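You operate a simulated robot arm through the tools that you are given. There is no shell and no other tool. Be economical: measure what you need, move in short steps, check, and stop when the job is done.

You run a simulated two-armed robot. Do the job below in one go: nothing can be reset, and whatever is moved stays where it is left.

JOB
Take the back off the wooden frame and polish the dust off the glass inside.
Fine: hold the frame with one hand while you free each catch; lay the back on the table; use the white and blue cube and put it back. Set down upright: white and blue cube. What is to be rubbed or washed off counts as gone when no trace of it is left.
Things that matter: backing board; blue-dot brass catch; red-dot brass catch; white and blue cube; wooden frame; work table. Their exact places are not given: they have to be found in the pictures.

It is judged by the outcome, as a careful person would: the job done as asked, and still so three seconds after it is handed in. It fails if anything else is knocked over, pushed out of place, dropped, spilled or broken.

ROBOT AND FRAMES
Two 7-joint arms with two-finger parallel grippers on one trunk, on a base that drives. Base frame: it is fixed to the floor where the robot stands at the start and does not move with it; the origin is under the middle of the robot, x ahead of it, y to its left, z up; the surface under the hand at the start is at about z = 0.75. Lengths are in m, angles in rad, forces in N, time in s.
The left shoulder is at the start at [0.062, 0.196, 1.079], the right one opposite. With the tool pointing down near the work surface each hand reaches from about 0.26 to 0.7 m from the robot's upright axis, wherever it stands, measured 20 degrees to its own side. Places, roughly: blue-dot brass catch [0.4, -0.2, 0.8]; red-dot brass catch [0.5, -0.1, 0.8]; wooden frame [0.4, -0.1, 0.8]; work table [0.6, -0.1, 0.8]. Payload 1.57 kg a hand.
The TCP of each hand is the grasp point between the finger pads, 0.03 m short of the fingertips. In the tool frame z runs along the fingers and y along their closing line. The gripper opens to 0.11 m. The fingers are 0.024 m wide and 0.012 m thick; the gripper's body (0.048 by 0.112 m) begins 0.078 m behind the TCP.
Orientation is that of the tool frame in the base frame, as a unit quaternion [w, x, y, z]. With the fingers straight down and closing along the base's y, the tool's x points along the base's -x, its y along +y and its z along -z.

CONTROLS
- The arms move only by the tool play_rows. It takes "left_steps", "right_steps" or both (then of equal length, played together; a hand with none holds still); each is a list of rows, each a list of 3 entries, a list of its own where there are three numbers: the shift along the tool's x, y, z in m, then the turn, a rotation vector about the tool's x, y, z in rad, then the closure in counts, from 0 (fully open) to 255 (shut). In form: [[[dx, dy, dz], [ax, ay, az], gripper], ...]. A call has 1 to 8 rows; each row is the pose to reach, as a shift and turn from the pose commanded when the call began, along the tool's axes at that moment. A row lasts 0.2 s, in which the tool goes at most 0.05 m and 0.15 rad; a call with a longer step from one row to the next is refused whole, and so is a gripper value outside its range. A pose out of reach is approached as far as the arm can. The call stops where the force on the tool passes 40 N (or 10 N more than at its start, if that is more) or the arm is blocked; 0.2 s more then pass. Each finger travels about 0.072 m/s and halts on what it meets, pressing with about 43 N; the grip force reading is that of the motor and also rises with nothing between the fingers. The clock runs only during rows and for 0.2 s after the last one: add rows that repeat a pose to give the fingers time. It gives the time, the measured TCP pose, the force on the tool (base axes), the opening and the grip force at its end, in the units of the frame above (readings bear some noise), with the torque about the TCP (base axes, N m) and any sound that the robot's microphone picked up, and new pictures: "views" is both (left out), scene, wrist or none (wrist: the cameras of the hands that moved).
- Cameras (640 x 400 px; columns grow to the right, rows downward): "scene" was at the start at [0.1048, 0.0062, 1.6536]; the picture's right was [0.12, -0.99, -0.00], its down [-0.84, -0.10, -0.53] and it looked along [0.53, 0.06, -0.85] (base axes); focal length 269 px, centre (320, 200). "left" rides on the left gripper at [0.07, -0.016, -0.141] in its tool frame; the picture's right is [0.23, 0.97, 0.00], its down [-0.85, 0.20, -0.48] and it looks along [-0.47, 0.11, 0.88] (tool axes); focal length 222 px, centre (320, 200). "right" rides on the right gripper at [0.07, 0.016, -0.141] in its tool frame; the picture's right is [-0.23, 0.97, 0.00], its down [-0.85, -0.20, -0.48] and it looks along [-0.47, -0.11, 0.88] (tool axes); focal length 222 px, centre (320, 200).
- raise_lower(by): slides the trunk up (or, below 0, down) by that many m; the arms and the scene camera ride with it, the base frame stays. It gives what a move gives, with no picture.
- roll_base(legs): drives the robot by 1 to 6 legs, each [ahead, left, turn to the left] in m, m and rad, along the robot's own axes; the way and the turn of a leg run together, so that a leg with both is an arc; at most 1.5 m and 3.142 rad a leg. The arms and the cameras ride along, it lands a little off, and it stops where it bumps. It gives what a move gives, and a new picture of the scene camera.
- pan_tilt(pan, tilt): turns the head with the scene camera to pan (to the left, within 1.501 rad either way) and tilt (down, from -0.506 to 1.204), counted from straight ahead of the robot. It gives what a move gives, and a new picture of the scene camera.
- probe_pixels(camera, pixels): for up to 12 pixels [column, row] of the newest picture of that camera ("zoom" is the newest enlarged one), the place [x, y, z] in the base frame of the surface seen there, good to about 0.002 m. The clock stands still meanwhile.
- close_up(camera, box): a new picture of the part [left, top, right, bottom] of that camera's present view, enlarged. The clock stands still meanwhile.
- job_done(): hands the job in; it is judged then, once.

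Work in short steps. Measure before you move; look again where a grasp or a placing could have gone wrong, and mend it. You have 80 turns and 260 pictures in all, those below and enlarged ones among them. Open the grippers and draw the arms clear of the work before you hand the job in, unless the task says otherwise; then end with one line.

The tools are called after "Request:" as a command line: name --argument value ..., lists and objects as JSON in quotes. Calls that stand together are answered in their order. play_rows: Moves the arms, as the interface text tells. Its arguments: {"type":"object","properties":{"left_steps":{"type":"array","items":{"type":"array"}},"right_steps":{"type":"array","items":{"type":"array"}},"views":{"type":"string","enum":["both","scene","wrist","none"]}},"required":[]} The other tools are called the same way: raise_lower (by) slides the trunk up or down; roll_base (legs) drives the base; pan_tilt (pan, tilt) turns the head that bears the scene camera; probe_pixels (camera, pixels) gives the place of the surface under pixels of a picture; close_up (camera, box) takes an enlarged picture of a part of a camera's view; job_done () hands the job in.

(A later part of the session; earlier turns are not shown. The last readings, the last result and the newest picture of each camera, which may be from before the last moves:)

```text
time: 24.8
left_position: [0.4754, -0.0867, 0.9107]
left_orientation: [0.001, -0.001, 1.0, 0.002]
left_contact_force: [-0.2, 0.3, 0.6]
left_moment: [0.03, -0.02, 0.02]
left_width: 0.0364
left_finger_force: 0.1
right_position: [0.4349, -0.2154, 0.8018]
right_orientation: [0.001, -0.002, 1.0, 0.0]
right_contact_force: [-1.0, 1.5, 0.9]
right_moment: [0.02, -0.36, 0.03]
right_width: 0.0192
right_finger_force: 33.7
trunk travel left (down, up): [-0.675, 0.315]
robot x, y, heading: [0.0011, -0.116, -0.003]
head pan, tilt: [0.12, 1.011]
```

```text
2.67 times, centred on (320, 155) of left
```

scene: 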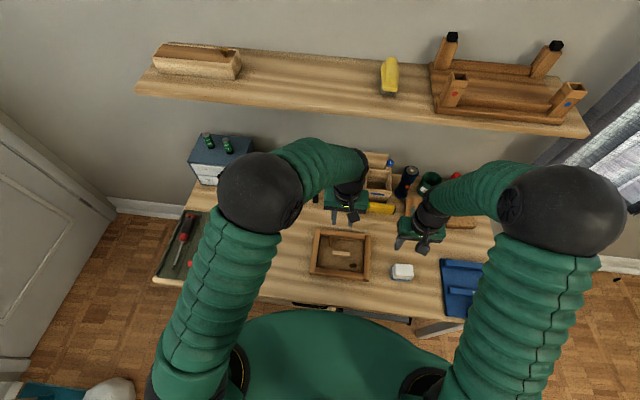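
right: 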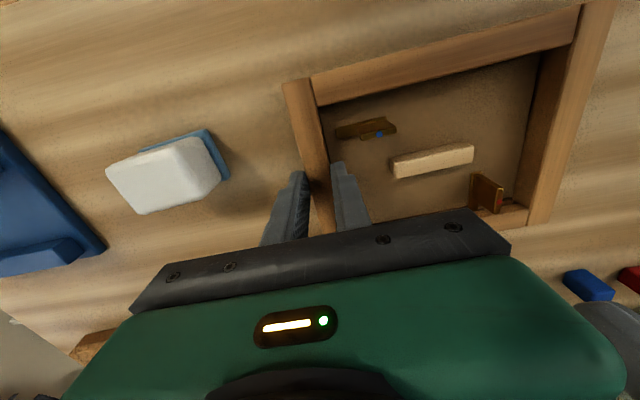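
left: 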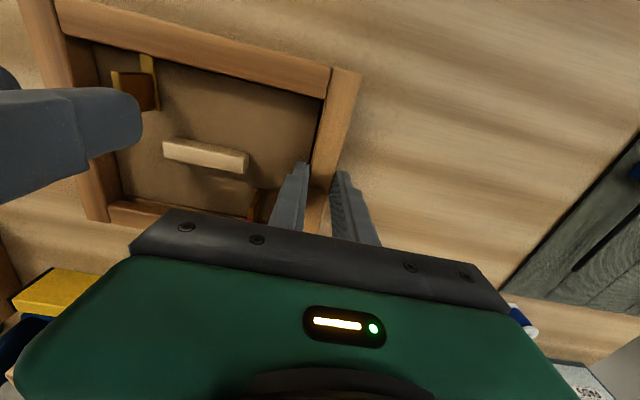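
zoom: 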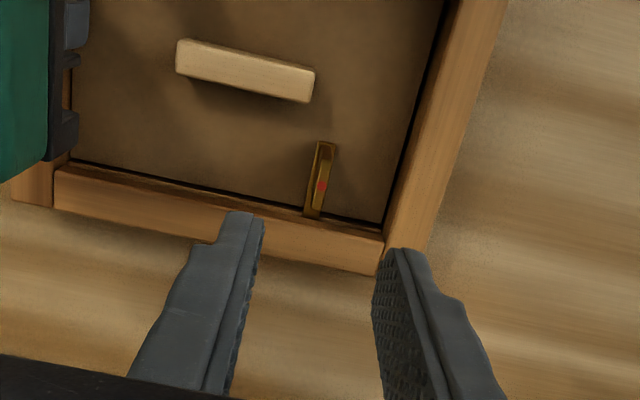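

I measure the red tab again with the frame held.

Request:
probe_pixels --camera "zoom" --pixels '[[322, 187], [316, 210], [325, 160], [325, 146], [300, 75], [308, 150]]'

Request:
probe_pixels --camera "right" --pixels '[[501, 189], [499, 206], [500, 200]]'

```text
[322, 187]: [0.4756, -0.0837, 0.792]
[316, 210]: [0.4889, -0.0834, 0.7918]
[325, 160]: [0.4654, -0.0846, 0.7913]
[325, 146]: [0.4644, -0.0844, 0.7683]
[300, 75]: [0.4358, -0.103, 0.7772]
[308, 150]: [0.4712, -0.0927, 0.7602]
```

```text
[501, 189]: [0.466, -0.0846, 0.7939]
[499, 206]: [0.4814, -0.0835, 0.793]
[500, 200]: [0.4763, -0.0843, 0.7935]
```

Tab centre (0.476, −0.084). Left descends and pinches it.

Request:
play_rows --left_steps '[[[0, 0.002, 0.04], [0, 0, 0], 170], [[0, 0.002, 0.08], [0, 0, 0], 170], [[0, 0.002, 0.108], [0, 0, 0], 170], [[0, 0.002, 0.108], [0, 0, 0], 200], [[0, 0.002, 0.108], [0, 0, 0], 230], [[0, 0.002, 0.108], [0, 0, 0], 255], [[0, 0.002, 0.108], [0, 0, 0], 255]]' --views "wrist"

```text
time: 26.4
left_position: [0.4755, -0.0834, 0.8036]
left_orientation: [0.0, -0.001, 1.0, 0.002]
left_contact_force: [-0.8, 0.0, -0.1]
left_moment: [-0.03, 0.0, -0.01]
left_width: 0.0045
left_finger_force: 24.8
right_position: [0.4325, -0.2157, 0.8016]
right_orientation: [0.001, -0.001, 1.0, 0.002]
right_contact_force: [-1.2, -0.7, 2.6]
right_moment: [-0.02, -0.07, 0.03]
right_width: 0.0198
right_finger_force: 33.5
trunk travel left (down, up): [-0.675, 0.315]
robot x, y, heading: [-0.0024, -0.1165, 0.0]
head pan, tilt: [0.12, 1.011]
```

left: 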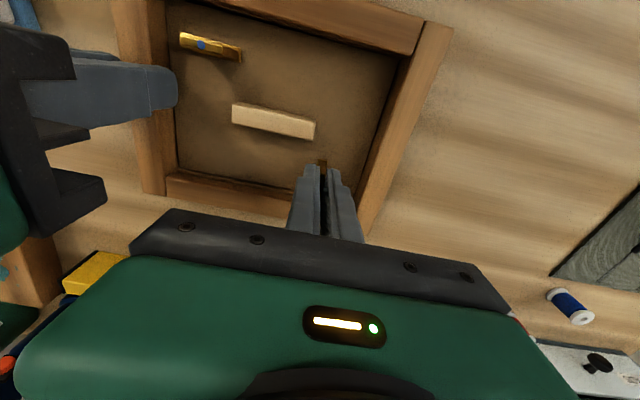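

Pinched (4.5 mm). I turn it, mirrored to the other one (+tool z).

Request:
play_rows --left_steps '[[[0, 0, 0], [0, 0, 0.14], 255], [[0, 0, 0], [0, 0, 0.28], 255], [[0, 0, 0], [0, 0, 0.42], 255], [[0, 0, 0], [0, 0, 0.56], 255], [[0, 0, 0], [0, 0, 0.7], 255], [[0, 0, 0], [0, 0, 0.84], 255]]' --views "none"

```text
time: 27.8
left_position: [0.4764, -0.0839, 0.8042]
left_orientation: [0.0, 0.407, 0.913, 0.002]
left_contact_force: [-0.2, 0.0, 2.3]
left_moment: [-0.26, -0.06, 0.01]
left_width: 0.004
left_finger_force: 25.1
right_position: [0.4346, -0.2168, 0.8022]
right_orientation: [0.0, -0.002, 1.0, 0.001]
right_contact_force: [-0.5, -0.8, 0.8]
right_moment: [-0.08, 0.2, 0.02]
right_width: 0.0197
right_finger_force: 34.1
trunk travel left (down, up): [-0.675, 0.315]
robot x, y, heading: [-0.0028, -0.1184, 0.001]
head pan, tilt: [0.12, 1.011]
```

Turning freely; I finish to 90°.

Request:
play_rows --left_steps '[[[0, 0, 0], [0, 0, 0.14], 255], [[0, 0, 0], [0, 0, 0.28], 255], [[0, 0, 0], [0, 0, 0.42], 255], [[0, 0, 0], [0, 0, 0.56], 255], [[0, 0, 0], [0, 0, 0.7], 255], [[0, 0, 0], [0, 0, 0.73], 255], [[0, 0, 0], [0, 0, 0.73], 255]]' --views "none"

Request:
close_up --camera "right" --box '[300, 60, 580, 235]'

```text
time: 29.4
left_position: [0.4768, -0.0831, 0.8035]
left_orientation: [-0.001, 0.706, 0.708, 0.002]
left_contact_force: [4.9, 0.1, 8.0]
left_moment: [-0.35, -0.06, 0.05]
left_width: 0.0043
left_finger_force: 24.7
right_position: [0.4345, -0.2159, 0.8018]
right_orientation: [0.001, -0.002, 1.0, 0.002]
right_contact_force: [-2.0, -1.9, -0.7]
right_moment: [-0.04, -0.29, 0.02]
right_width: 0.0194
right_finger_force: 33.6
trunk travel left (down, up): [-0.675, 0.315]
robot x, y, heading: [0.002, -0.1191, -0.001]
head pan, tilt: [0.12, 1.011]
```

```text
2.29 times, centred on (440, 148) of right
```

zoom: 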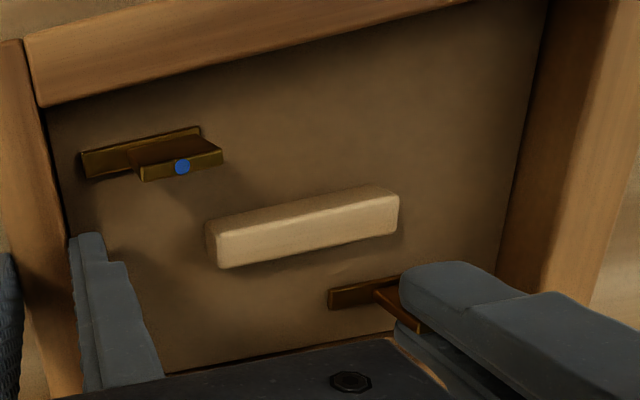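

Red catch freed. The left hand already closes along x, suitable for the handle; I release the tab, rise and measure the handle.

Request:
play_rows --left_steps '[[[0, 0, 0], [0, 0, 0], 230], [[0, 0, 0], [0, 0, 0], 224], [[0, 0, -0.04], [0, 0, 0], 200], [[0, 0, -0.07], [0, 0, 0], 180], [[0, 0, -0.07], [0, 0, 0], 180]]' --views "both"

Request:
close_up --camera "right" --box '[300, 60, 580, 235]'

Request:
probe_pixels --camera "zoom" --pixels '[[215, 235], [392, 202], [215, 222], [380, 188], [300, 212], [320, 320], [305, 225], [350, 295]]'

```text
time: 30.6
left_position: [0.4762, -0.0838, 0.8725]
left_orientation: [-0.001, 0.706, 0.708, 0.002]
left_contact_force: [0.2, 0.1, 0.2]
left_moment: [0.03, -0.03, 0.03]
left_width: 0.0322
left_finger_force: 0.1
right_position: [0.4334, -0.215, 0.8014]
right_orientation: [0.001, -0.001, 1.0, 0.001]
right_contact_force: [-0.6, -0.3, 2.3]
right_moment: [-0.06, 0.19, 0.04]
right_width: 0.0197
right_finger_force: 32.9
trunk travel left (down, up): [-0.675, 0.315]
robot x, y, heading: [0.0007, -0.1189, -0.001]
head pan, tilt: [0.12, 1.011]
```

scene: 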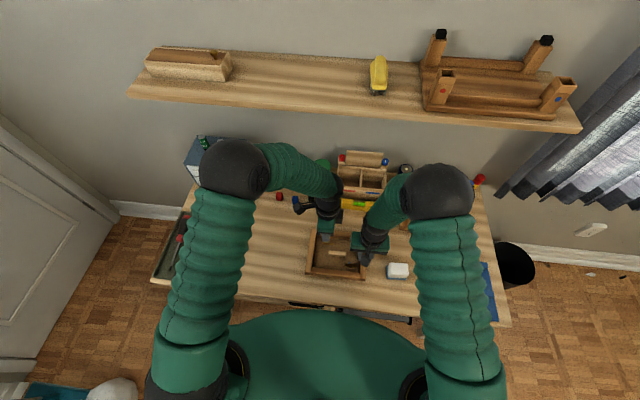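
left: 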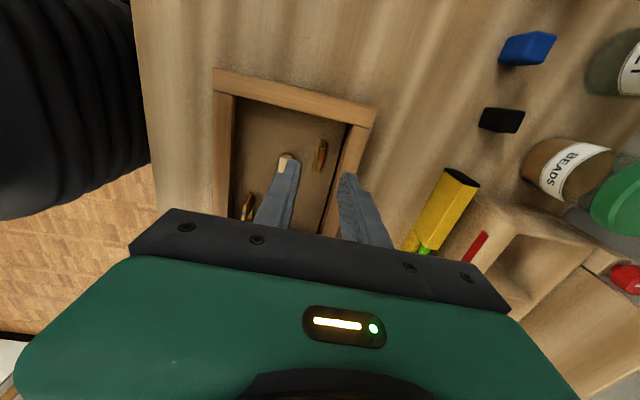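

```text
2.29 times, centred on (440, 148) of right
```

zoom: 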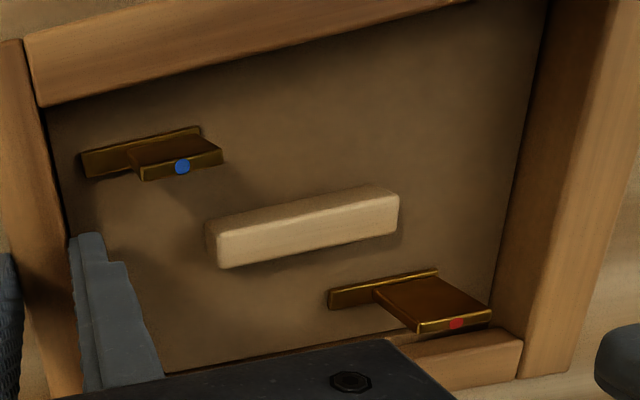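

```text
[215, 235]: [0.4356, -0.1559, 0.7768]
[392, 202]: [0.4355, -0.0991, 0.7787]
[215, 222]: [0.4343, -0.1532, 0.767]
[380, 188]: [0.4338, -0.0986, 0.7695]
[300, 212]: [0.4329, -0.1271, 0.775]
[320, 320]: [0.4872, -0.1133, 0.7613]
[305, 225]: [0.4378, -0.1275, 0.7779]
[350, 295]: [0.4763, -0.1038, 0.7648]
```

Handle centre ≈ (0.441, −0.127). I bring the left hand over it with a 24 mm opening and lower to grip.

Request:
play_rows --left_steps '[[[-0.019, -0.018, 0], [0, 0, 0], 199], [[-0.039, -0.035, 0], [0, 0, 0], 199], [[-0.039, -0.035, 0.03], [0, 0, 0], 199], [[-0.039, -0.035, 0.03], [0, 0, 0], 199]]' --views "wrist"

Request:
close_up --camera "left" --box '[220, 60, 420, 240]'

Request:
close_up --camera "right" --box '[300, 60, 580, 235]'

```text
time: 31.7
left_position: [0.4402, -0.1257, 0.8443]
left_orientation: [0.001, 0.708, 0.707, 0.003]
left_contact_force: [-2.3, 2.5, 4.4]
left_moment: [-0.42, -0.04, -0.13]
left_width: 0.0242
left_finger_force: 0.0
right_position: [0.4356, -0.2158, 0.8017]
right_orientation: [0.001, 0.0, 1.0, 0.0]
right_contact_force: [1.8, 0.5, -0.3]
right_moment: [0.11, 0.79, -0.18]
right_width: 0.0191
right_finger_force: 33.4
trunk travel left (down, up): [-0.675, 0.315]
robot x, y, heading: [0.0022, -0.1155, -0.001]
head pan, tilt: [0.12, 1.011]
stopped in row 4 (left hand): the force on the tool passed its limit at 43 N (the readings are from after the stop); the commanded pose is now the measured one
```

left: 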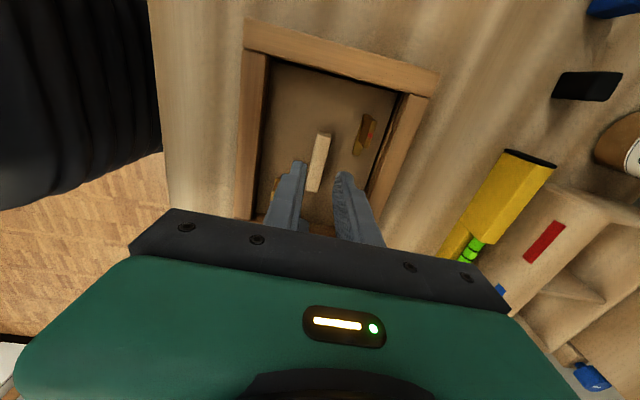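

```text
2.22 times, centred on (320, 150) of left
```

zoom: 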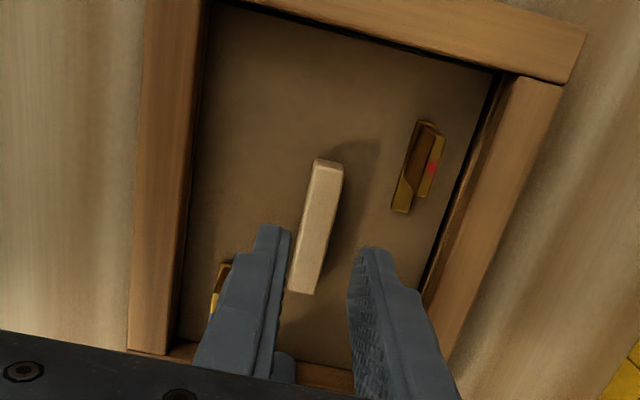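

```text
2.29 times, centred on (440, 148) of right
```

zoom: 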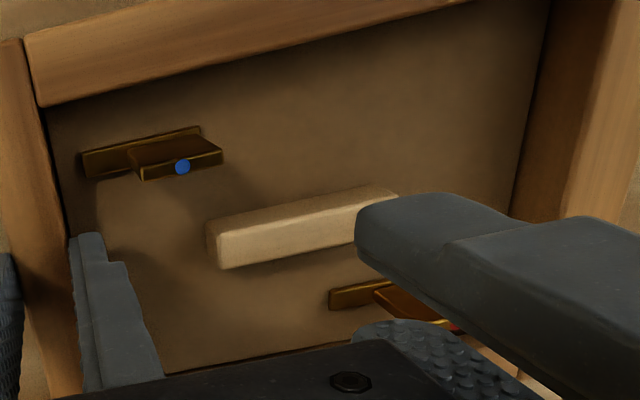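

The hand bodies touched (43 N). I raise the left and move it +y, then let the right hand go and withdraw it to the right.

Request:
play_rows --left_steps '[[[0.01, 0, -0.01], [0, 0, 0], 199], [[0.02, 0, -0.03], [0, 0, 0], 199], [[0.02, 0, -0.03], [0, 0, 0], 199]]' --views "none"

Request:
play_rows --right_steps '[[[0, 0, 0], [0, 0, 0], 200], [[0, 0, 0], [0, 0, 0], 160], [[0, 0, -0.04], [0, 0, 0], 139], [[0, 0, -0.08], [0, 0, 0], 139], [[0, -0.03, -0.11], [0, 0, 0], 100], [[0, -0.07, -0.11], [0, 0, 0], 50], [[0, -0.11, -0.11], [0, 0, 0], 0]]' --views "none"

Request:
close_up --camera "scene" --box '[285, 218, 425, 305]'

Request:
close_up --camera "left" --box '[200, 20, 440, 220]'

```text
time: 32.5
left_position: [0.4401, -0.1034, 0.8748]
left_orientation: [0.002, 0.707, 0.707, 0.002]
left_contact_force: [-0.9, -0.1, 0.0]
left_moment: [0.03, 0.0, 0.0]
left_width: 0.024
left_finger_force: 0.0
right_position: [0.4341, -0.2163, 0.8016]
right_orientation: [0.002, 0.0, 1.0, 0.001]
right_contact_force: [-1.3, 2.1, 1.1]
right_moment: [-0.02, 0.32, -0.02]
right_width: 0.0197
right_finger_force: 34.1
trunk travel left (down, up): [-0.675, 0.315]
robot x, y, heading: [-0.0004, -0.1131, -0.001]
head pan, tilt: [0.12, 1.011]
```

```text
time: 34.1
left_position: [0.4405, -0.1055, 0.8746]
left_orientation: [0.0, 0.707, 0.707, 0.004]
left_contact_force: [0.6, 0.1, 0.0]
left_moment: [-0.02, 0.01, 0.03]
left_width: 0.0241
left_finger_force: 0.1
right_position: [0.4332, -0.3306, 0.9087]
right_orientation: [0.002, -0.001, 1.0, 0.001]
right_contact_force: [-0.2, -0.1, 0.2]
right_moment: [0.03, -0.01, -0.01]
right_width: 0.1101
right_finger_force: 0.1
trunk travel left (down, up): [-0.675, 0.315]
robot x, y, heading: [0.0001, -0.1116, -0.003]
head pan, tilt: [0.12, 1.011]
```

```text
4.57 times, centred on (355, 262) of scene
```

zoom: 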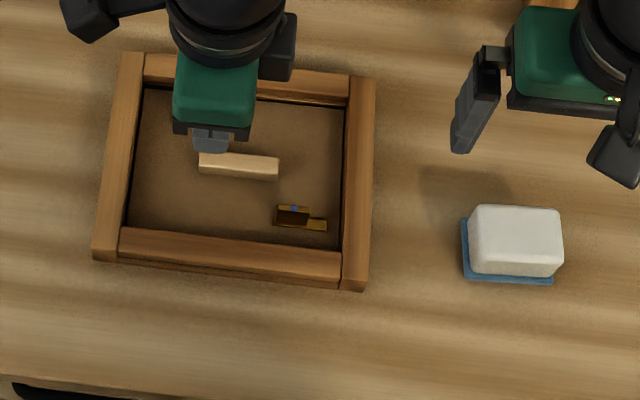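

```text
2.00 times, centred on (320, 120) of left
```

zoom: 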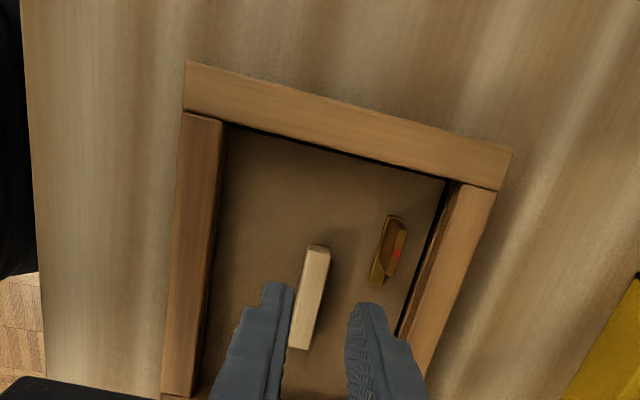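

Request:
probe_pixels --camera "zoom" --pixels '[[316, 252], [303, 300], [322, 300], [298, 340], [308, 300], [383, 270]]'

```text
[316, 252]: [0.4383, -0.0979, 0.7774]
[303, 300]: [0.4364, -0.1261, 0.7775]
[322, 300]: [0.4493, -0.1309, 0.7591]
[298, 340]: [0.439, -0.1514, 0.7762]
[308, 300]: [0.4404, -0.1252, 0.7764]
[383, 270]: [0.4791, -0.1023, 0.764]
```

Handle centre (0.440, −0.125). Left moves 2 cm right and descends to grip.

Request:
play_rows --left_steps '[[[-0.021, 0, 0], [0, 0, 0], 199], [[-0.021, 0, 0.04], [0, 0, 0], 199], [[-0.021, 0, 0.079], [0, 0, 0], 199], [[-0.021, 0, 0.079], [0, 0, 0], 199], [[-0.021, 0, 0.079], [0, 0, 0], 255], [[-0.021, 0, 0.079], [0, 0, 0], 255]]' --views "wrist"

```text
time: 35.5
left_position: [0.4404, -0.1246, 0.7975]
left_orientation: [0.001, 0.707, 0.707, 0.003]
left_contact_force: [0.3, 0.0, -0.1]
left_moment: [0.02, 0.07, 0.0]
left_width: 0.013
left_finger_force: 29.8
right_position: [0.4323, -0.3281, 0.9098]
right_orientation: [0.003, 0.0, 1.0, 0.001]
right_contact_force: [-0.9, 0.2, 0.2]
right_moment: [0.01, 0.01, -0.02]
right_width: 0.11
right_finger_force: 0.2
trunk travel left (down, up): [-0.675, 0.315]
robot x, y, heading: [0.0028, -0.116, 0.004]
head pan, tilt: [0.12, 1.011]
```

left: 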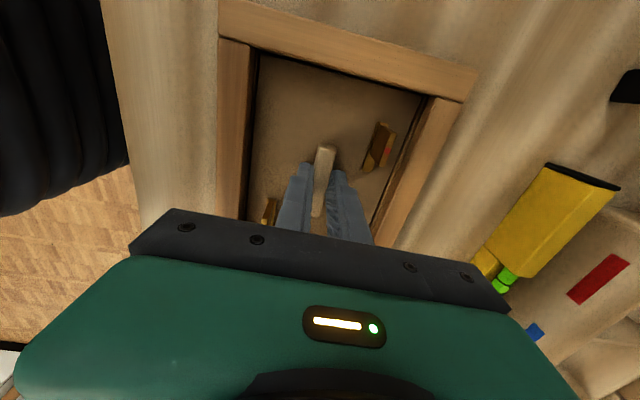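

Handle gripped (13 mm). I lift slowly and look.

Request:
play_rows --left_steps '[[[0, 0, -0.01], [0, 0, 0], 255], [[0, 0, -0.02], [0, 0, 0], 255], [[0, 0, -0.03], [0, 0, 0], 255], [[0, 0, -0.04], [0, 0, 0], 255]]' --views "both"

Request:
close_up --camera "scene" --box '[285, 218, 425, 305]'

```text
time: 36.5
left_position: [0.441, -0.126, 0.8373]
left_orientation: [0.001, 0.707, 0.707, 0.002]
left_contact_force: [-0.6, 0.2, -0.9]
left_moment: [0.02, -0.02, 0.0]
left_width: 0.0132
left_finger_force: 30.1
right_position: [0.4327, -0.3276, 0.9087]
right_orientation: [0.001, 0.0, 1.0, 0.001]
right_contact_force: [0.3, 0.1, -0.7]
right_moment: [-0.05, 0.04, 0.02]
right_width: 0.1101
right_finger_force: 0.1
trunk travel left (down, up): [-0.675, 0.315]
robot x, y, heading: [0.0005, -0.1179, -0.0]
head pan, tilt: [0.12, 1.011]
```

scene: 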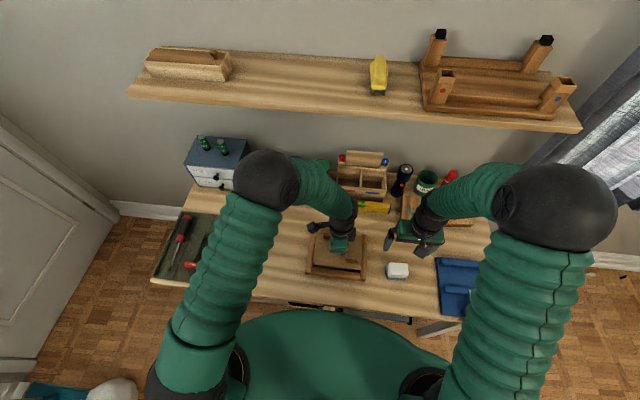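
left: 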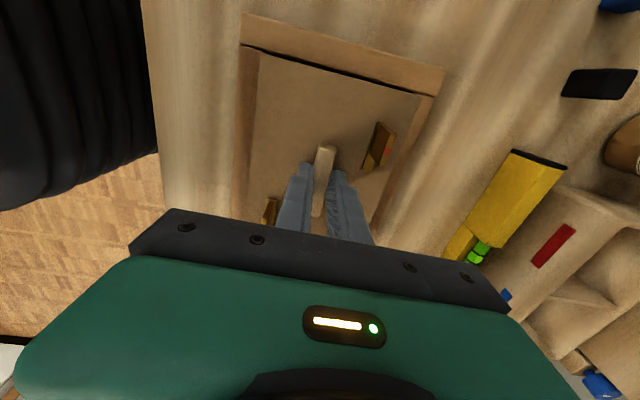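

```text
4.57 times, centred on (355, 262) of scene
```

zoom: 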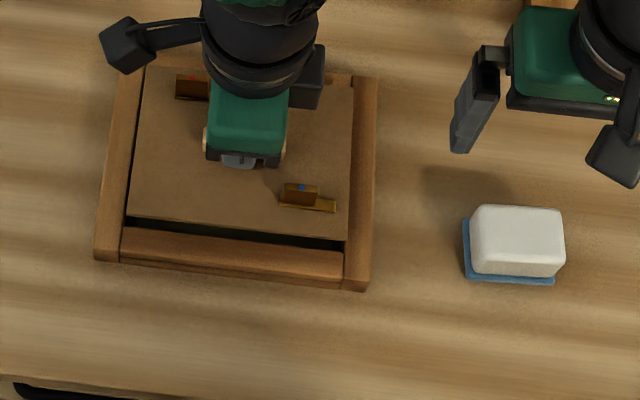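

The board is out and the frame stayed. I probe the free table area left of the frame for laying it down.

Request:
play_rows --left_steps '[[[0, 0, -0.04], [0, 0, 0], 255], [[0, 0, -0.07], [0, 0, 0], 255], [[0.03, 0, -0.07], [0, 0, 0], 255], [[0.07, 0, -0.07], [0, 0, 0], 255], [[0.11, 0, -0.07], [0, 0, 0], 255], [[0.15, 0, -0.07], [0, 0, 0], 255], [[0.18, 0, -0.07], [0, 0, 0], 255], [[0.18, 0, -0.07], [0, 0, 0], 255]]' --views "both"

Request:
close_up --camera "scene" --box '[160, 160, 400, 320]'

```text
time: 38.3
left_position: [0.4404, 0.0542, 0.9058]
left_orientation: [0.003, 0.707, 0.707, 0.002]
left_contact_force: [-0.3, -0.5, -0.9]
left_moment: [0.02, 0.03, 0.01]
left_width: 0.0131
left_finger_force: 29.9
right_position: [0.4324, -0.3268, 0.9102]
right_orientation: [0.002, 0.0, 1.0, 0.0]
right_contact_force: [0.1, -0.4, -0.8]
right_moment: [0.02, 0.01, -0.01]
right_width: 0.11
right_finger_force: 0.0
trunk travel left (down, up): [-0.675, 0.315]
robot x, y, heading: [-0.0009, -0.1136, -0.0]
head pan, tilt: [0.12, 1.011]
```

scene: 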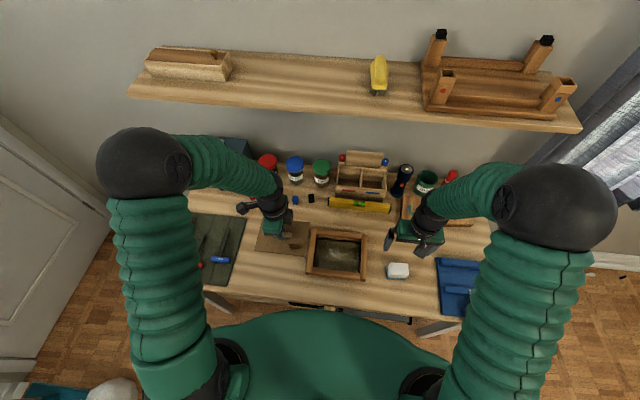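
left: 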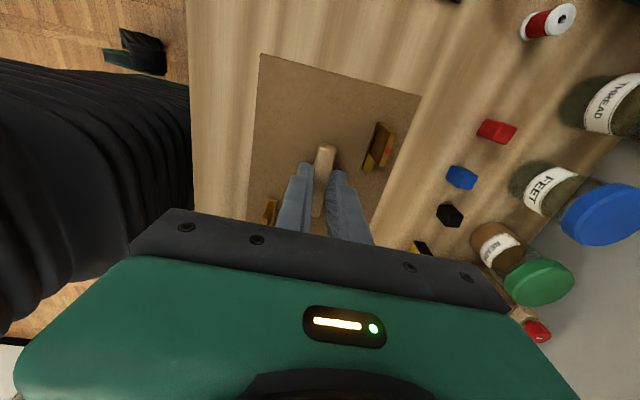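

```text
2.50 times, centred on (280, 240) of scene
```

zoom: 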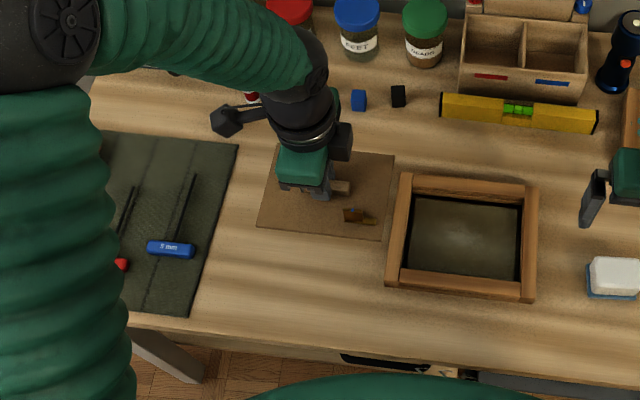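

Request:
probe_pixels --camera "zoom" --pixels '[[237, 145], [215, 225], [190, 312], [359, 108], [398, 105], [392, 155], [378, 238], [260, 225], [250, 250], [388, 280], [252, 98], [390, 330]]'

```text
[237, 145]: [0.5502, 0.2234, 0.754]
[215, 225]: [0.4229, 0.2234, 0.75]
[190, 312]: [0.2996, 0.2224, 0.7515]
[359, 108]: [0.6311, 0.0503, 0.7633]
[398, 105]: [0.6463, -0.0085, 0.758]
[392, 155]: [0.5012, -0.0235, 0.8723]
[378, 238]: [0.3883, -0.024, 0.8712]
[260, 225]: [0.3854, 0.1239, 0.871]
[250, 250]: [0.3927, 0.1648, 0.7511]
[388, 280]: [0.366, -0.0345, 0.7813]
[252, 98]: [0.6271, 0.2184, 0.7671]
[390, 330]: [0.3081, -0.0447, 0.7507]
```

Free zone y −0.02…0.22; I move the board to centre y 0.10 and lower it gently.

Request:
play_rows --left_steps '[[[0.025, 0, 0.0], [0, 0, 0], 255], [[0.05, 0, 0.02], [0, 0, 0], 255], [[0.05, 0, 0.06], [0, 0, 0], 255], [[0.05, 0, 0.09], [0, 0, 0], 255], [[0.05, 0, 0.105], [0, 0, 0], 255], [[0.05, 0, 0.11], [0, 0, 0], 255], [[0.05, 0, 0.113], [0, 0, 0], 255], [[0.05, 0, 0.116], [0, 0, 0], 255]]' --views "wrist"

Request:
close_up --camera "right" --box '[300, 60, 640, 260]'

```text
time: 40.1
left_position: [0.4412, 0.1045, 0.7904]
left_orientation: [0.002, 0.707, 0.707, 0.003]
left_contact_force: [0.4, 1.5, 6.9]
left_moment: [0.2, 0.05, -0.03]
left_width: 0.0134
left_finger_force: 29.9
right_position: [0.432, -0.3274, 0.9103]
right_orientation: [0.001, 0.0, 1.0, 0.0]
right_contact_force: [-0.3, 0.8, 0.3]
right_moment: [0.01, -0.01, -0.02]
right_width: 0.1099
right_finger_force: 0.2
trunk travel left (down, up): [-0.675, 0.315]
robot x, y, heading: [-0.0029, -0.115, -0.004]
head pan, tilt: [0.12, 1.011]
```

left: 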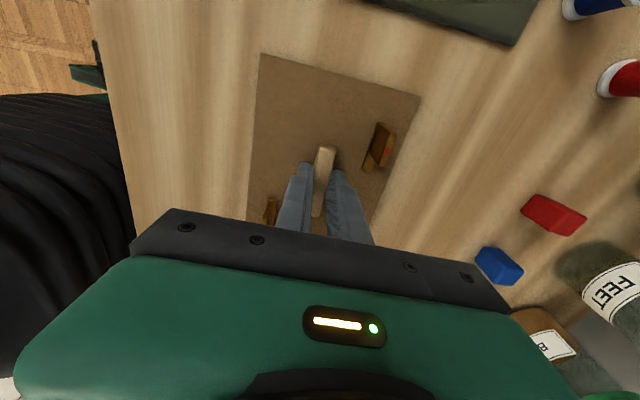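

```text
1.88 times, centred on (470, 160) of right
```

zoom: 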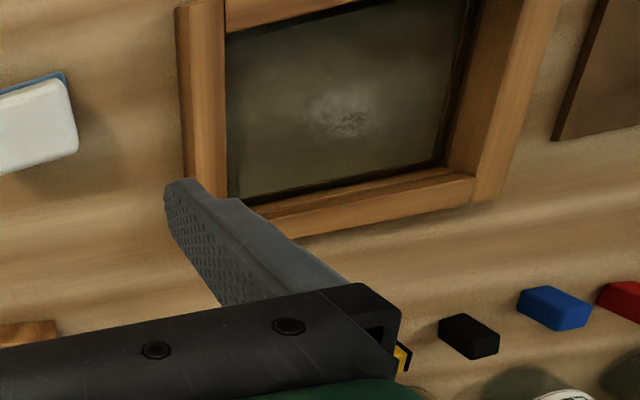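

Board touches down (6.9 N). I release it and raise the left hand.

Request:
play_rows --left_steps '[[[0, 0, 0], [0, 0, 0], 220], [[0, 0, 0], [0, 0, 0], 195], [[0, 0, -0.03], [0, 0, 0], 195], [[0, 0, -0.07], [0, 0, 0], 195], [[0, 0, -0.11], [0, 0, 0], 195], [[0, 0, -0.15], [0, 0, 0], 195], [[0, 0, -0.15], [0, 0, 0], 195]]' --views "scene"

Request:
close_up --camera "scene" --box '[285, 218, 425, 305]'

Request:
probe_pixels --camera "zoom" --pixels '[[240, 170], [200, 130], [290, 200], [480, 215], [552, 215], [475, 262], [555, 265], [130, 170], [350, 180], [240, 230], [250, 90], [464, 270]]'

```text
time: 41.7
left_position: [0.4394, 0.105, 0.9421]
left_orientation: [0.001, 0.708, 0.707, 0.001]
left_contact_force: [1.0, -0.2, 0.5]
left_moment: [0.0, -0.01, -0.01]
left_width: 0.0258
left_finger_force: 0.1
right_position: [0.4324, -0.3274, 0.9092]
right_orientation: [0.001, 0.0, 1.0, 0.0]
right_contact_force: [0.1, -0.3, 0.7]
right_moment: [-0.02, 0.0, 0.01]
right_width: 0.1102
right_finger_force: 0.0
trunk travel left (down, up): [-0.675, 0.315]
robot x, y, heading: [0.003, -0.1197, -0.001]
head pan, tilt: [0.12, 1.011]
```

scene: 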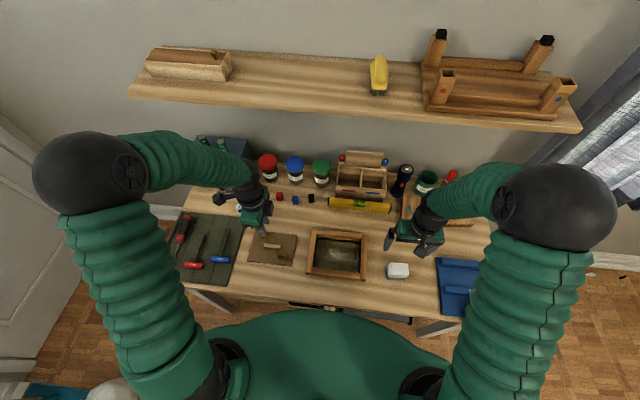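

```text
4.57 times, centred on (355, 262) of scene
```

zoom: 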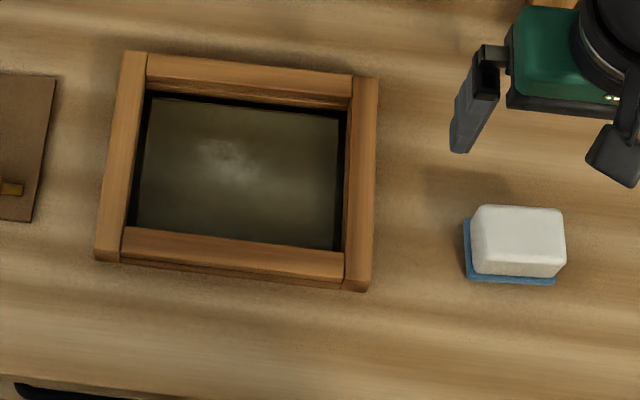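

```text
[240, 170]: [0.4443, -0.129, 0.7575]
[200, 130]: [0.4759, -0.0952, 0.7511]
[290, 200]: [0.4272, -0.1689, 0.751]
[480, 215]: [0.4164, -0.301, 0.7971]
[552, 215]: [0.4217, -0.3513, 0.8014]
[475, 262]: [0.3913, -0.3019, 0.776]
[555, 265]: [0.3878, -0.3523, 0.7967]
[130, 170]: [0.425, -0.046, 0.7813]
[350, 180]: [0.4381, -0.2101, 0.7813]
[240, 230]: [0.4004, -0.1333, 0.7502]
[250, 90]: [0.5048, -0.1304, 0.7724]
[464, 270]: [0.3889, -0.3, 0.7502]
```

Dust is on the glass inside. Now the cube (centre ≈ (0.4035, −0.329), top 0.80): right hand lowers over it, tips at 0.78, and closes.

Request:
play_rows --right_steps '[[[0.015, -0.001, 0.03], [0, 0, 0], 0], [[0.029, -0.0015, 0.06], [0, 0, 0], 0], [[0.029, -0.0015, 0.0995], [0, 0, 0], 0], [[0.029, -0.0015, 0.0995], [0, 0, 0], 60], [[0.029, -0.0015, 0.0995], [0, 0, 0], 120], [[0.029, -0.0015, 0.0995], [0, 0, 0], 255], [[0.029, -0.0015, 0.0995], [0, 0, 0], 255], [[0.029, -0.0015, 0.0995], [0, 0, 0], 255]]' --views "wrist"

Request:
close_up --camera "scene" --box '[285, 218, 425, 305]'

```text
time: 43.5
left_position: [0.4404, 0.1044, 0.942]
left_orientation: [0.002, 0.708, 0.707, 0.001]
left_contact_force: [-0.4, 0.6, 0.7]
left_moment: [-0.01, -0.02, -0.01]
left_width: 0.0258
left_finger_force: 0.0
right_position: [0.4042, -0.3295, 0.8111]
right_orientation: [0.002, 0.0, 1.0, -0.001]
right_contact_force: [-0.7, 0.1, 3.5]
right_moment: [0.02, 0.01, 0.07]
right_width: 0.0588
right_finger_force: 43.3
trunk travel left (down, up): [-0.675, 0.315]
robot x, y, heading: [0.0, -0.1156, -0.001]
head pan, tilt: [0.12, 1.011]
```

right: 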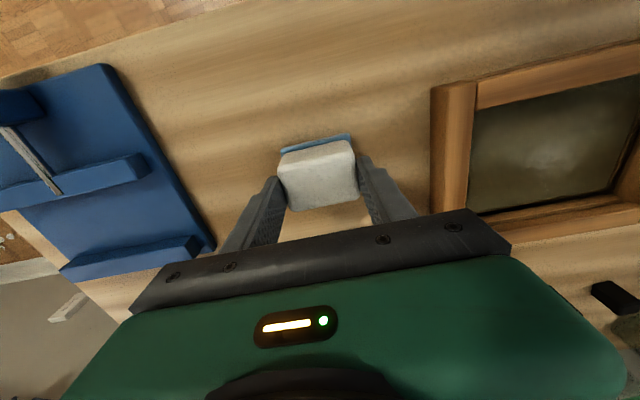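

```text
4.57 times, centred on (355, 262) of scene
```

zoom: 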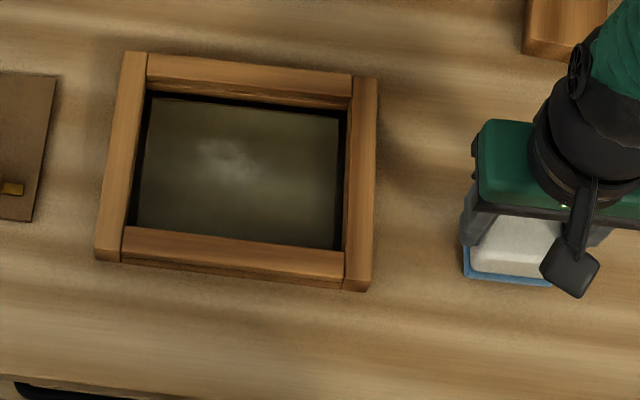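

Cube gripped (0.0588); its home TCP is (0.4042, −0.3295, 0.811). I lift it and carry it above the glass centre.

Request:
play_rows --right_steps '[[[0, 0, -0.035], [0, 0, 0], 255], [[0, 0, -0.07], [0, 0, 0], 255], [[-0.01, 0.04, -0.07], [0, 0, 0], 255], [[-0.02, 0.085, -0.07], [0, 0, 0], 255], [[-0.03, 0.13, -0.07], [0, 0, 0], 255], [[-0.04, 0.175, -0.07], [0, 0, 0], 255], [[-0.045, 0.2045, -0.07], [0, 0, 0], 255], [[-0.045, 0.2045, -0.04], [0, 0, 0], 255]]' --views "both"

```text
time: 45.3
left_position: [0.4408, 0.1061, 0.9395]
left_orientation: [0.002, 0.707, 0.707, 0.001]
left_contact_force: [0.6, -0.3, -0.1]
left_moment: [-0.01, -0.02, 0.01]
left_width: 0.0261
left_finger_force: 0.0
right_position: [0.4499, -0.1241, 0.8523]
right_orientation: [0.0, 0.0, 1.0, 0.0]
right_contact_force: [0.1, 0.9, -0.1]
right_moment: [0.03, 0.01, 0.02]
right_width: 0.0585
right_finger_force: 42.9
trunk travel left (down, up): [-0.675, 0.315]
robot x, y, heading: [-0.0027, -0.1164, -0.001]
head pan, tilt: [0.12, 1.011]
```

scene: 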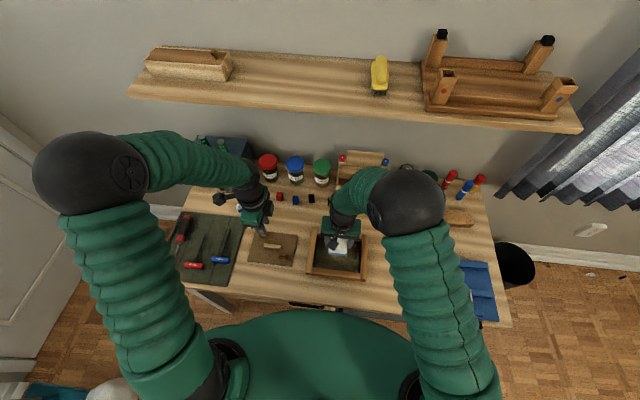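
right: 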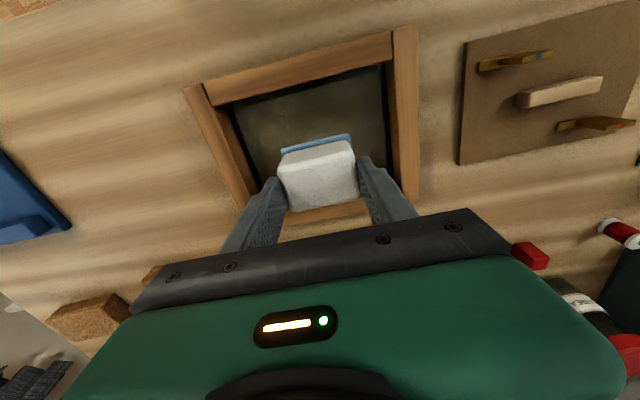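

Cube is above the glass. I lower gently to make contact.

Request:
play_rows --right_steps '[[[0, 0, 0.02], [0, 0, 0], 255], [[0, 0, 0.028], [0, 0, 0], 255], [[0, 0, 0.032], [0, 0, 0], 255], [[0, 0, 0.035], [0, 0, 0], 255], [[0, 0, 0.037], [0, 0, 0], 255]]' --views "none"

```text
time: 46.5
left_position: [0.4379, 0.1041, 0.9413]
left_orientation: [0.003, 0.707, 0.707, 0.002]
left_contact_force: [-0.9, -0.9, 0.4]
left_moment: [-0.02, -0.05, 0.01]
left_width: 0.0258
left_finger_force: 0.1
right_position: [0.4493, -0.123, 0.817]
right_orientation: [0.004, 0.0, 1.0, 0.0]
right_contact_force: [-1.3, -2.5, 17.8]
right_moment: [-0.2, 0.2, 0.05]
right_width: 0.0586
right_finger_force: 43.2
trunk travel left (down, up): [-0.675, 0.315]
robot x, y, heading: [0.0004, -0.117, -0.002]
head pan, tilt: [0.12, 1.011]
```

Contact at 17.8 N; I ease up by 1.5 mm and rub across the dusty middle.

Request:
play_rows --right_steps '[[[0, 0, -0.0015], [0, 0, 0], 255], [[0, 0.033, -0.0015], [0, 0, 0], 255], [[0, 0, -0.0015], [0, 0, 0], 255], [[0, -0.035, -0.0015], [0, 0, 0], 255], [[-0.022, -0.035, -0.0015], [0, 0, 0], 255], [[-0.022, 0, -0.0015], [0, 0, 0], 255], [[-0.022, 0.033, -0.0015], [0, 0, 0], 255], [[0, 0.033, -0.0015], [0, 0, 0], 255]]' --views "both"

```text
time: 48.3
left_position: [0.438, 0.1056, 0.9406]
left_orientation: [0.002, 0.708, 0.707, 0.002]
left_contact_force: [-0.1, -1.1, -0.5]
left_moment: [0.0, -0.03, -0.02]
left_width: 0.026
left_finger_force: 0.0
right_position: [0.4508, -0.0938, 0.8172]
right_orientation: [0.003, 0.004, 1.0, 0.0]
right_contact_force: [5.6, 2.7, 21.2]
right_moment: [0.04, -0.21, 0.02]
right_width: 0.0585
right_finger_force: 43.2
trunk travel left (down, up): [-0.675, 0.315]
robot x, y, heading: [0.001, -0.1127, 0.005]
head pan, tilt: [0.12, 1.011]
```

scene: 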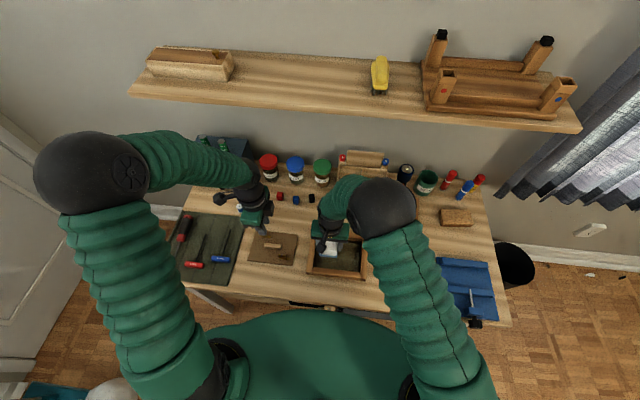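
right: 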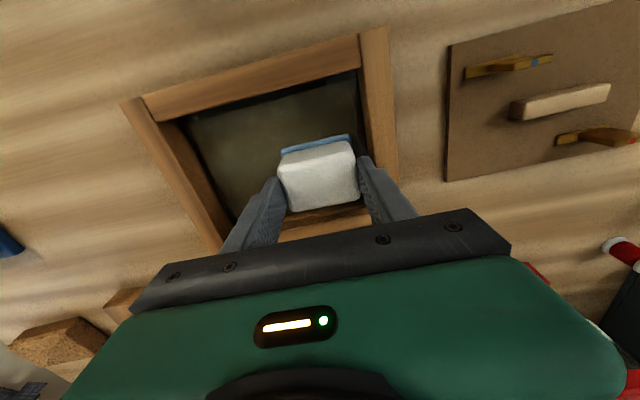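

Force still 21 N; I ease up another 1.5 mm and cover the nearer half.

Request:
play_rows --right_steps '[[[0, 0, -0.0015], [0, 0, 0], 255], [[0.022, 0, -0.0015], [0, 0, 0], 255], [[0.022, -0.035, -0.0015], [0, 0, 0], 255], [[0.022, -0.068, -0.0015], [0, 0, 0], 255], [[0.036, -0.068, -0.0015], [0, 0, 0], 255], [[0.036, -0.035, -0.0015], [0, 0, 0], 255], [[0.036, 0, -0.0015], [0, 0, 0], 255], [[0.018, -0.02, -0.0015], [0, 0, 0], 255]]' --views "none"

Request:
play_rows --right_steps '[[[0, 0, -0.03], [0, 0, 0], 255], [[0, -0.04, -0.06], [0, 0, 0], 255], [[0, -0.085, -0.06], [0, 0, 0], 255], [[0, -0.13, -0.06], [0, 0, 0], 255]]' --views "none"

Request:
close_up --camera "scene" --box '[285, 218, 425, 305]'

Request:
close_up --camera "right" --box '[300, 20, 640, 240]'

```text
time: 50.1
left_position: [0.4402, 0.1046, 0.94]
left_orientation: [0.002, 0.708, 0.706, 0.002]
left_contact_force: [0.8, 0.2, -0.3]
left_moment: [0.05, 0.03, 0.02]
left_width: 0.0259
left_finger_force: 0.0
right_position: [0.4309, -0.1119, 0.8157]
right_orientation: [0.0, -0.002, 1.0, -0.001]
right_contact_force: [-1.3, 1.6, 5.9]
right_moment: [-0.13, 0.05, -0.03]
right_width: 0.0587
right_finger_force: 42.8
trunk travel left (down, up): [-0.675, 0.315]
robot x, y, heading: [0.0017, -0.1195, 0.002]
head pan, tilt: [0.12, 1.011]
```

```text
time: 51.1
left_position: [0.4408, 0.1031, 0.9419]
left_orientation: [0.0, 0.707, 0.708, 0.003]
left_contact_force: [-0.1, 0.6, -1.0]
left_moment: [0.03, 0.02, 0.0]
left_width: 0.0259
left_finger_force: 0.1
right_position: [0.4323, -0.2431, 0.8777]
right_orientation: [0.001, 0.0, 1.0, 0.001]
right_contact_force: [-0.2, -0.9, 0.3]
right_moment: [-0.01, 0.03, -0.01]
right_width: 0.0586
right_finger_force: 42.9
trunk travel left (down, up): [-0.675, 0.315]
robot x, y, heading: [-0.0004, -0.1177, 0.002]
head pan, tilt: [0.12, 1.011]
```

```text
4.57 times, centred on (355, 262) of scene
```

zoom: 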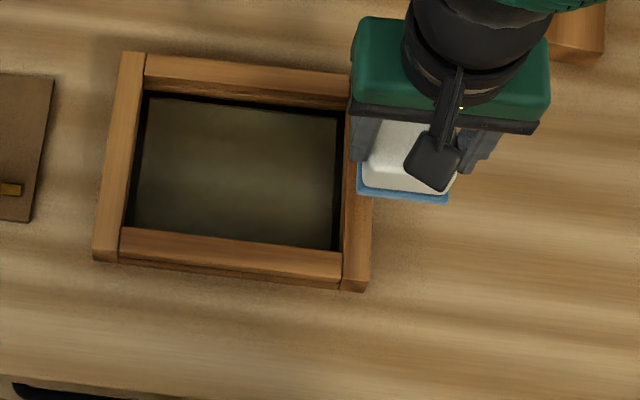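

```text
1.82 times, centred on (470, 130) of right
```

zoom: 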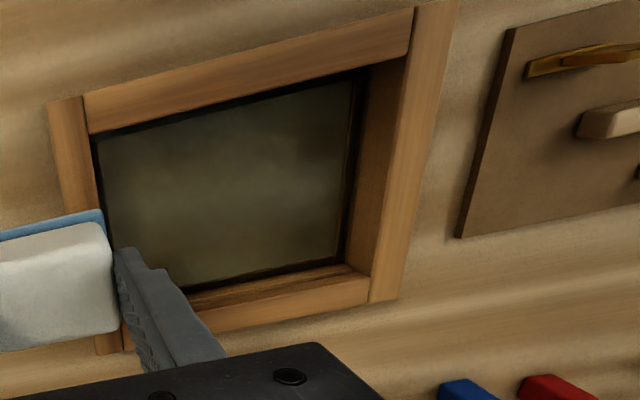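

The bright dust is gone. I look closer for any remaining traces.

Request:
close_up --camera "scene" --box '[311, 236, 363, 274]'

Request:
close_up --camera "right" --box '[340, 50, 510, 190]'

```text
10.53 times, centred on (337, 255) of scene
```

zoom: 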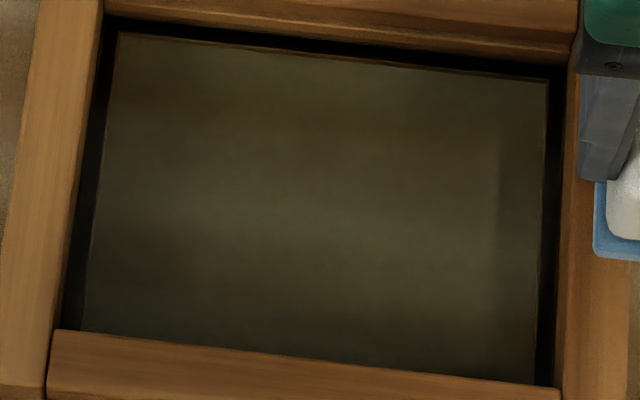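

```text
2.86 times, centred on (425, 120) of right
```

zoom: 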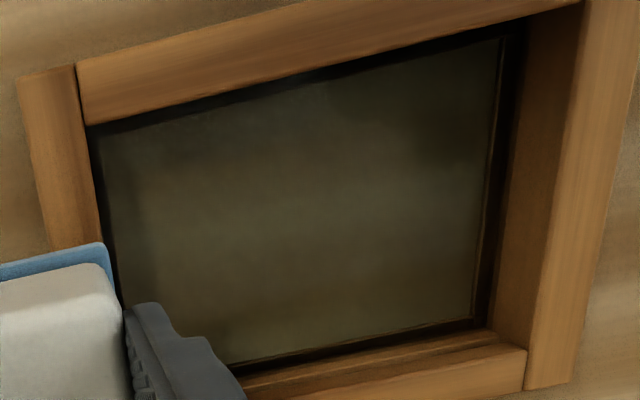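

No visible dust remains, but for certainty I make a second pass over the whole glass with overlapping strokes.

Request:
play_rows --right_steps '[[[0, 0.04, 0], [0, 0, 0], 255], [[0, 0.08, 0], [0, 0, 0], 255], [[0, 0.12, 0], [0, 0, 0], 255], [[0, 0.12, 0.04], [0, 0, 0], 255], [[0, 0.12, 0.058], [0, 0, 0], 255], [[0, 0.12, 0.0625], [0, 0, 0], 255], [[0, 0.155, 0.0625], [0, 0, 0], 255], [[0, 0.12, 0.0625], [0, 0, 0], 255]]' --views "none"

Request:
play_rows --right_steps '[[[0, -0.035, 0], [0, 0, 0], 255], [[-0.022, -0.035, 0], [0, 0, 0], 255], [[-0.022, 0, 0], [0, 0, 0], 255], [[-0.022, 0.038, 0], [0, 0, 0], 255], [[-0.042, 0.038, 0], [0, 0, 0], 255], [[-0.042, 0, 0], [0, 0, 0], 255], [[-0.042, -0.035, 0], [0, 0, 0], 255], [[-0.022, 0, 0], [0, 0, 0], 255]]' --views "none"

Request:
play_rows --right_steps '[[[-0.015, 0.03, 0], [0, 0, 0], 255], [[0.02, 0.036, 0], [0, 0, 0], 255], [[0.04, 0.036, 0], [0, 0, 0], 255], [[0.04, 0, 0], [0, 0, 0], 255], [[0.04, -0.038, 0], [0, 0, 0], 255], [[0.01, -0.038, 0], [0, 0, 0], 255], [[0.01, 0, 0], [0, 0, 0], 255], [[0.01, 0, -0.04], [0, 0, 0], 255]]' --views "none"

```text
time: 52.9
left_position: [0.439, 0.1074, 0.9418]
left_orientation: [0.002, 0.707, 0.707, 0.002]
left_contact_force: [-0.3, -0.2, -0.8]
left_moment: [0.03, -0.02, 0.0]
left_width: 0.0258
left_finger_force: 0.1
right_position: [0.431, -0.1178, 0.8148]
right_orientation: [0.002, -0.002, 1.0, 0.0]
right_contact_force: [-0.3, 2.0, 9.3]
right_moment: [-0.02, 0.03, -0.02]
right_width: 0.0584
right_finger_force: 43.2
trunk travel left (down, up): [-0.675, 0.315]
robot x, y, heading: [-0.0018, -0.1175, 0.006]
head pan, tilt: [0.12, 1.011]
```

```text
time: 54.7
left_position: [0.4406, 0.1049, 0.9412]
left_orientation: [0.003, 0.707, 0.707, 0.003]
left_contact_force: [0.0, 0.3, -0.4]
left_moment: [0.02, -0.03, 0.03]
left_width: 0.0261
left_finger_force: 0.1
right_position: [0.452, -0.122, 0.8156]
right_orientation: [0.001, 0.0, 1.0, -0.001]
right_contact_force: [0.5, -1.8, 6.6]
right_moment: [-0.06, -0.06, -0.01]
right_width: 0.0587
right_finger_force: 42.8
trunk travel left (down, up): [-0.675, 0.315]
robot x, y, heading: [0.0002, -0.1171, -0.001]
head pan, tilt: [0.12, 1.011]
```

```text
time: 56.5
left_position: [0.4381, 0.1078, 0.9417]
left_orientation: [0.003, 0.707, 0.707, 0.003]
left_contact_force: [0.0, -0.9, -0.2]
left_moment: [0.02, 0.0, 0.01]
left_width: 0.0257
left_finger_force: 0.1
right_position: [0.4431, -0.1171, 0.8577]
right_orientation: [0.003, 0.0, 1.0, -0.001]
right_contact_force: [-0.1, 0.4, 0.3]
right_moment: [0.02, -0.02, -0.01]
right_width: 0.0587
right_finger_force: 43.0
trunk travel left (down, up): [-0.675, 0.315]
robot x, y, heading: [-0.0011, -0.1163, 0.001]
head pan, tilt: [0.12, 1.011]
```

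Now I carry the cube back above its old spot.

Request:
play_rows --right_steps '[[[0, 0, -0.025], [0, 0, 0], 255], [[0.01, -0.04, -0.025], [0, 0, 0], 255], [[0.02, -0.085, -0.025], [0, 0, 0], 255], [[0.03, -0.13, -0.025], [0, 0, 0], 255], [[0.0385, -0.175, -0.025], [0, 0, 0], 255], [[0.0385, -0.21, -0.025], [0, 0, 0], 255], [[0.0385, -0.21, 0.01], [0, 0, 0], 255], [[0.0385, -0.21, 0.01], [0, 0, 0], 255]]' --views "none"

Request:
close_up --camera "scene" --box '[311, 236, 363, 274]'

Request:
close_up --camera "right" --box '[380, 20, 640, 220]'

```text
time: 58.3
left_position: [0.4402, 0.106, 0.9404]
left_orientation: [0.001, 0.707, 0.707, 0.002]
left_contact_force: [-0.7, 0.7, -0.2]
left_moment: [0.01, -0.02, -0.01]
left_width: 0.0257
left_finger_force: 0.1
right_position: [0.4045, -0.3294, 0.8449]
right_orientation: [0.002, 0.0, 1.0, 0.0]
right_contact_force: [-0.7, 0.9, 0.3]
right_moment: [0.02, 0.02, 0.03]
right_width: 0.0586
right_finger_force: 42.8
trunk travel left (down, up): [-0.675, 0.315]
robot x, y, heading: [-0.0043, -0.1154, 0.003]
head pan, tilt: [0.12, 1.011]
```

```text
10.53 times, centred on (337, 255) of scene
```

zoom: 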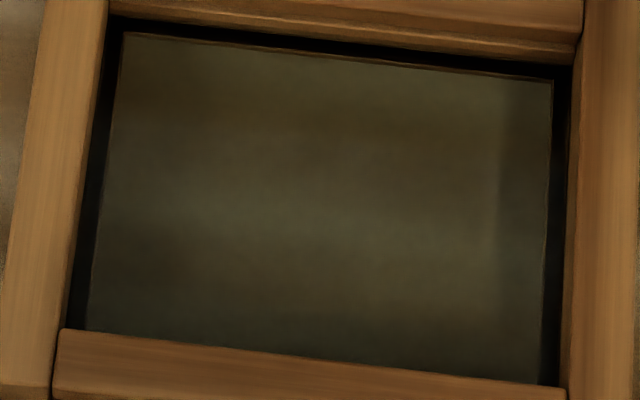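

```text
2.00 times, centred on (510, 120) of right
```

zoom: 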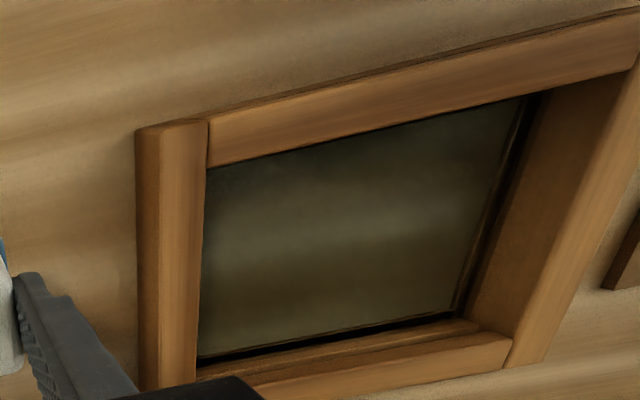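

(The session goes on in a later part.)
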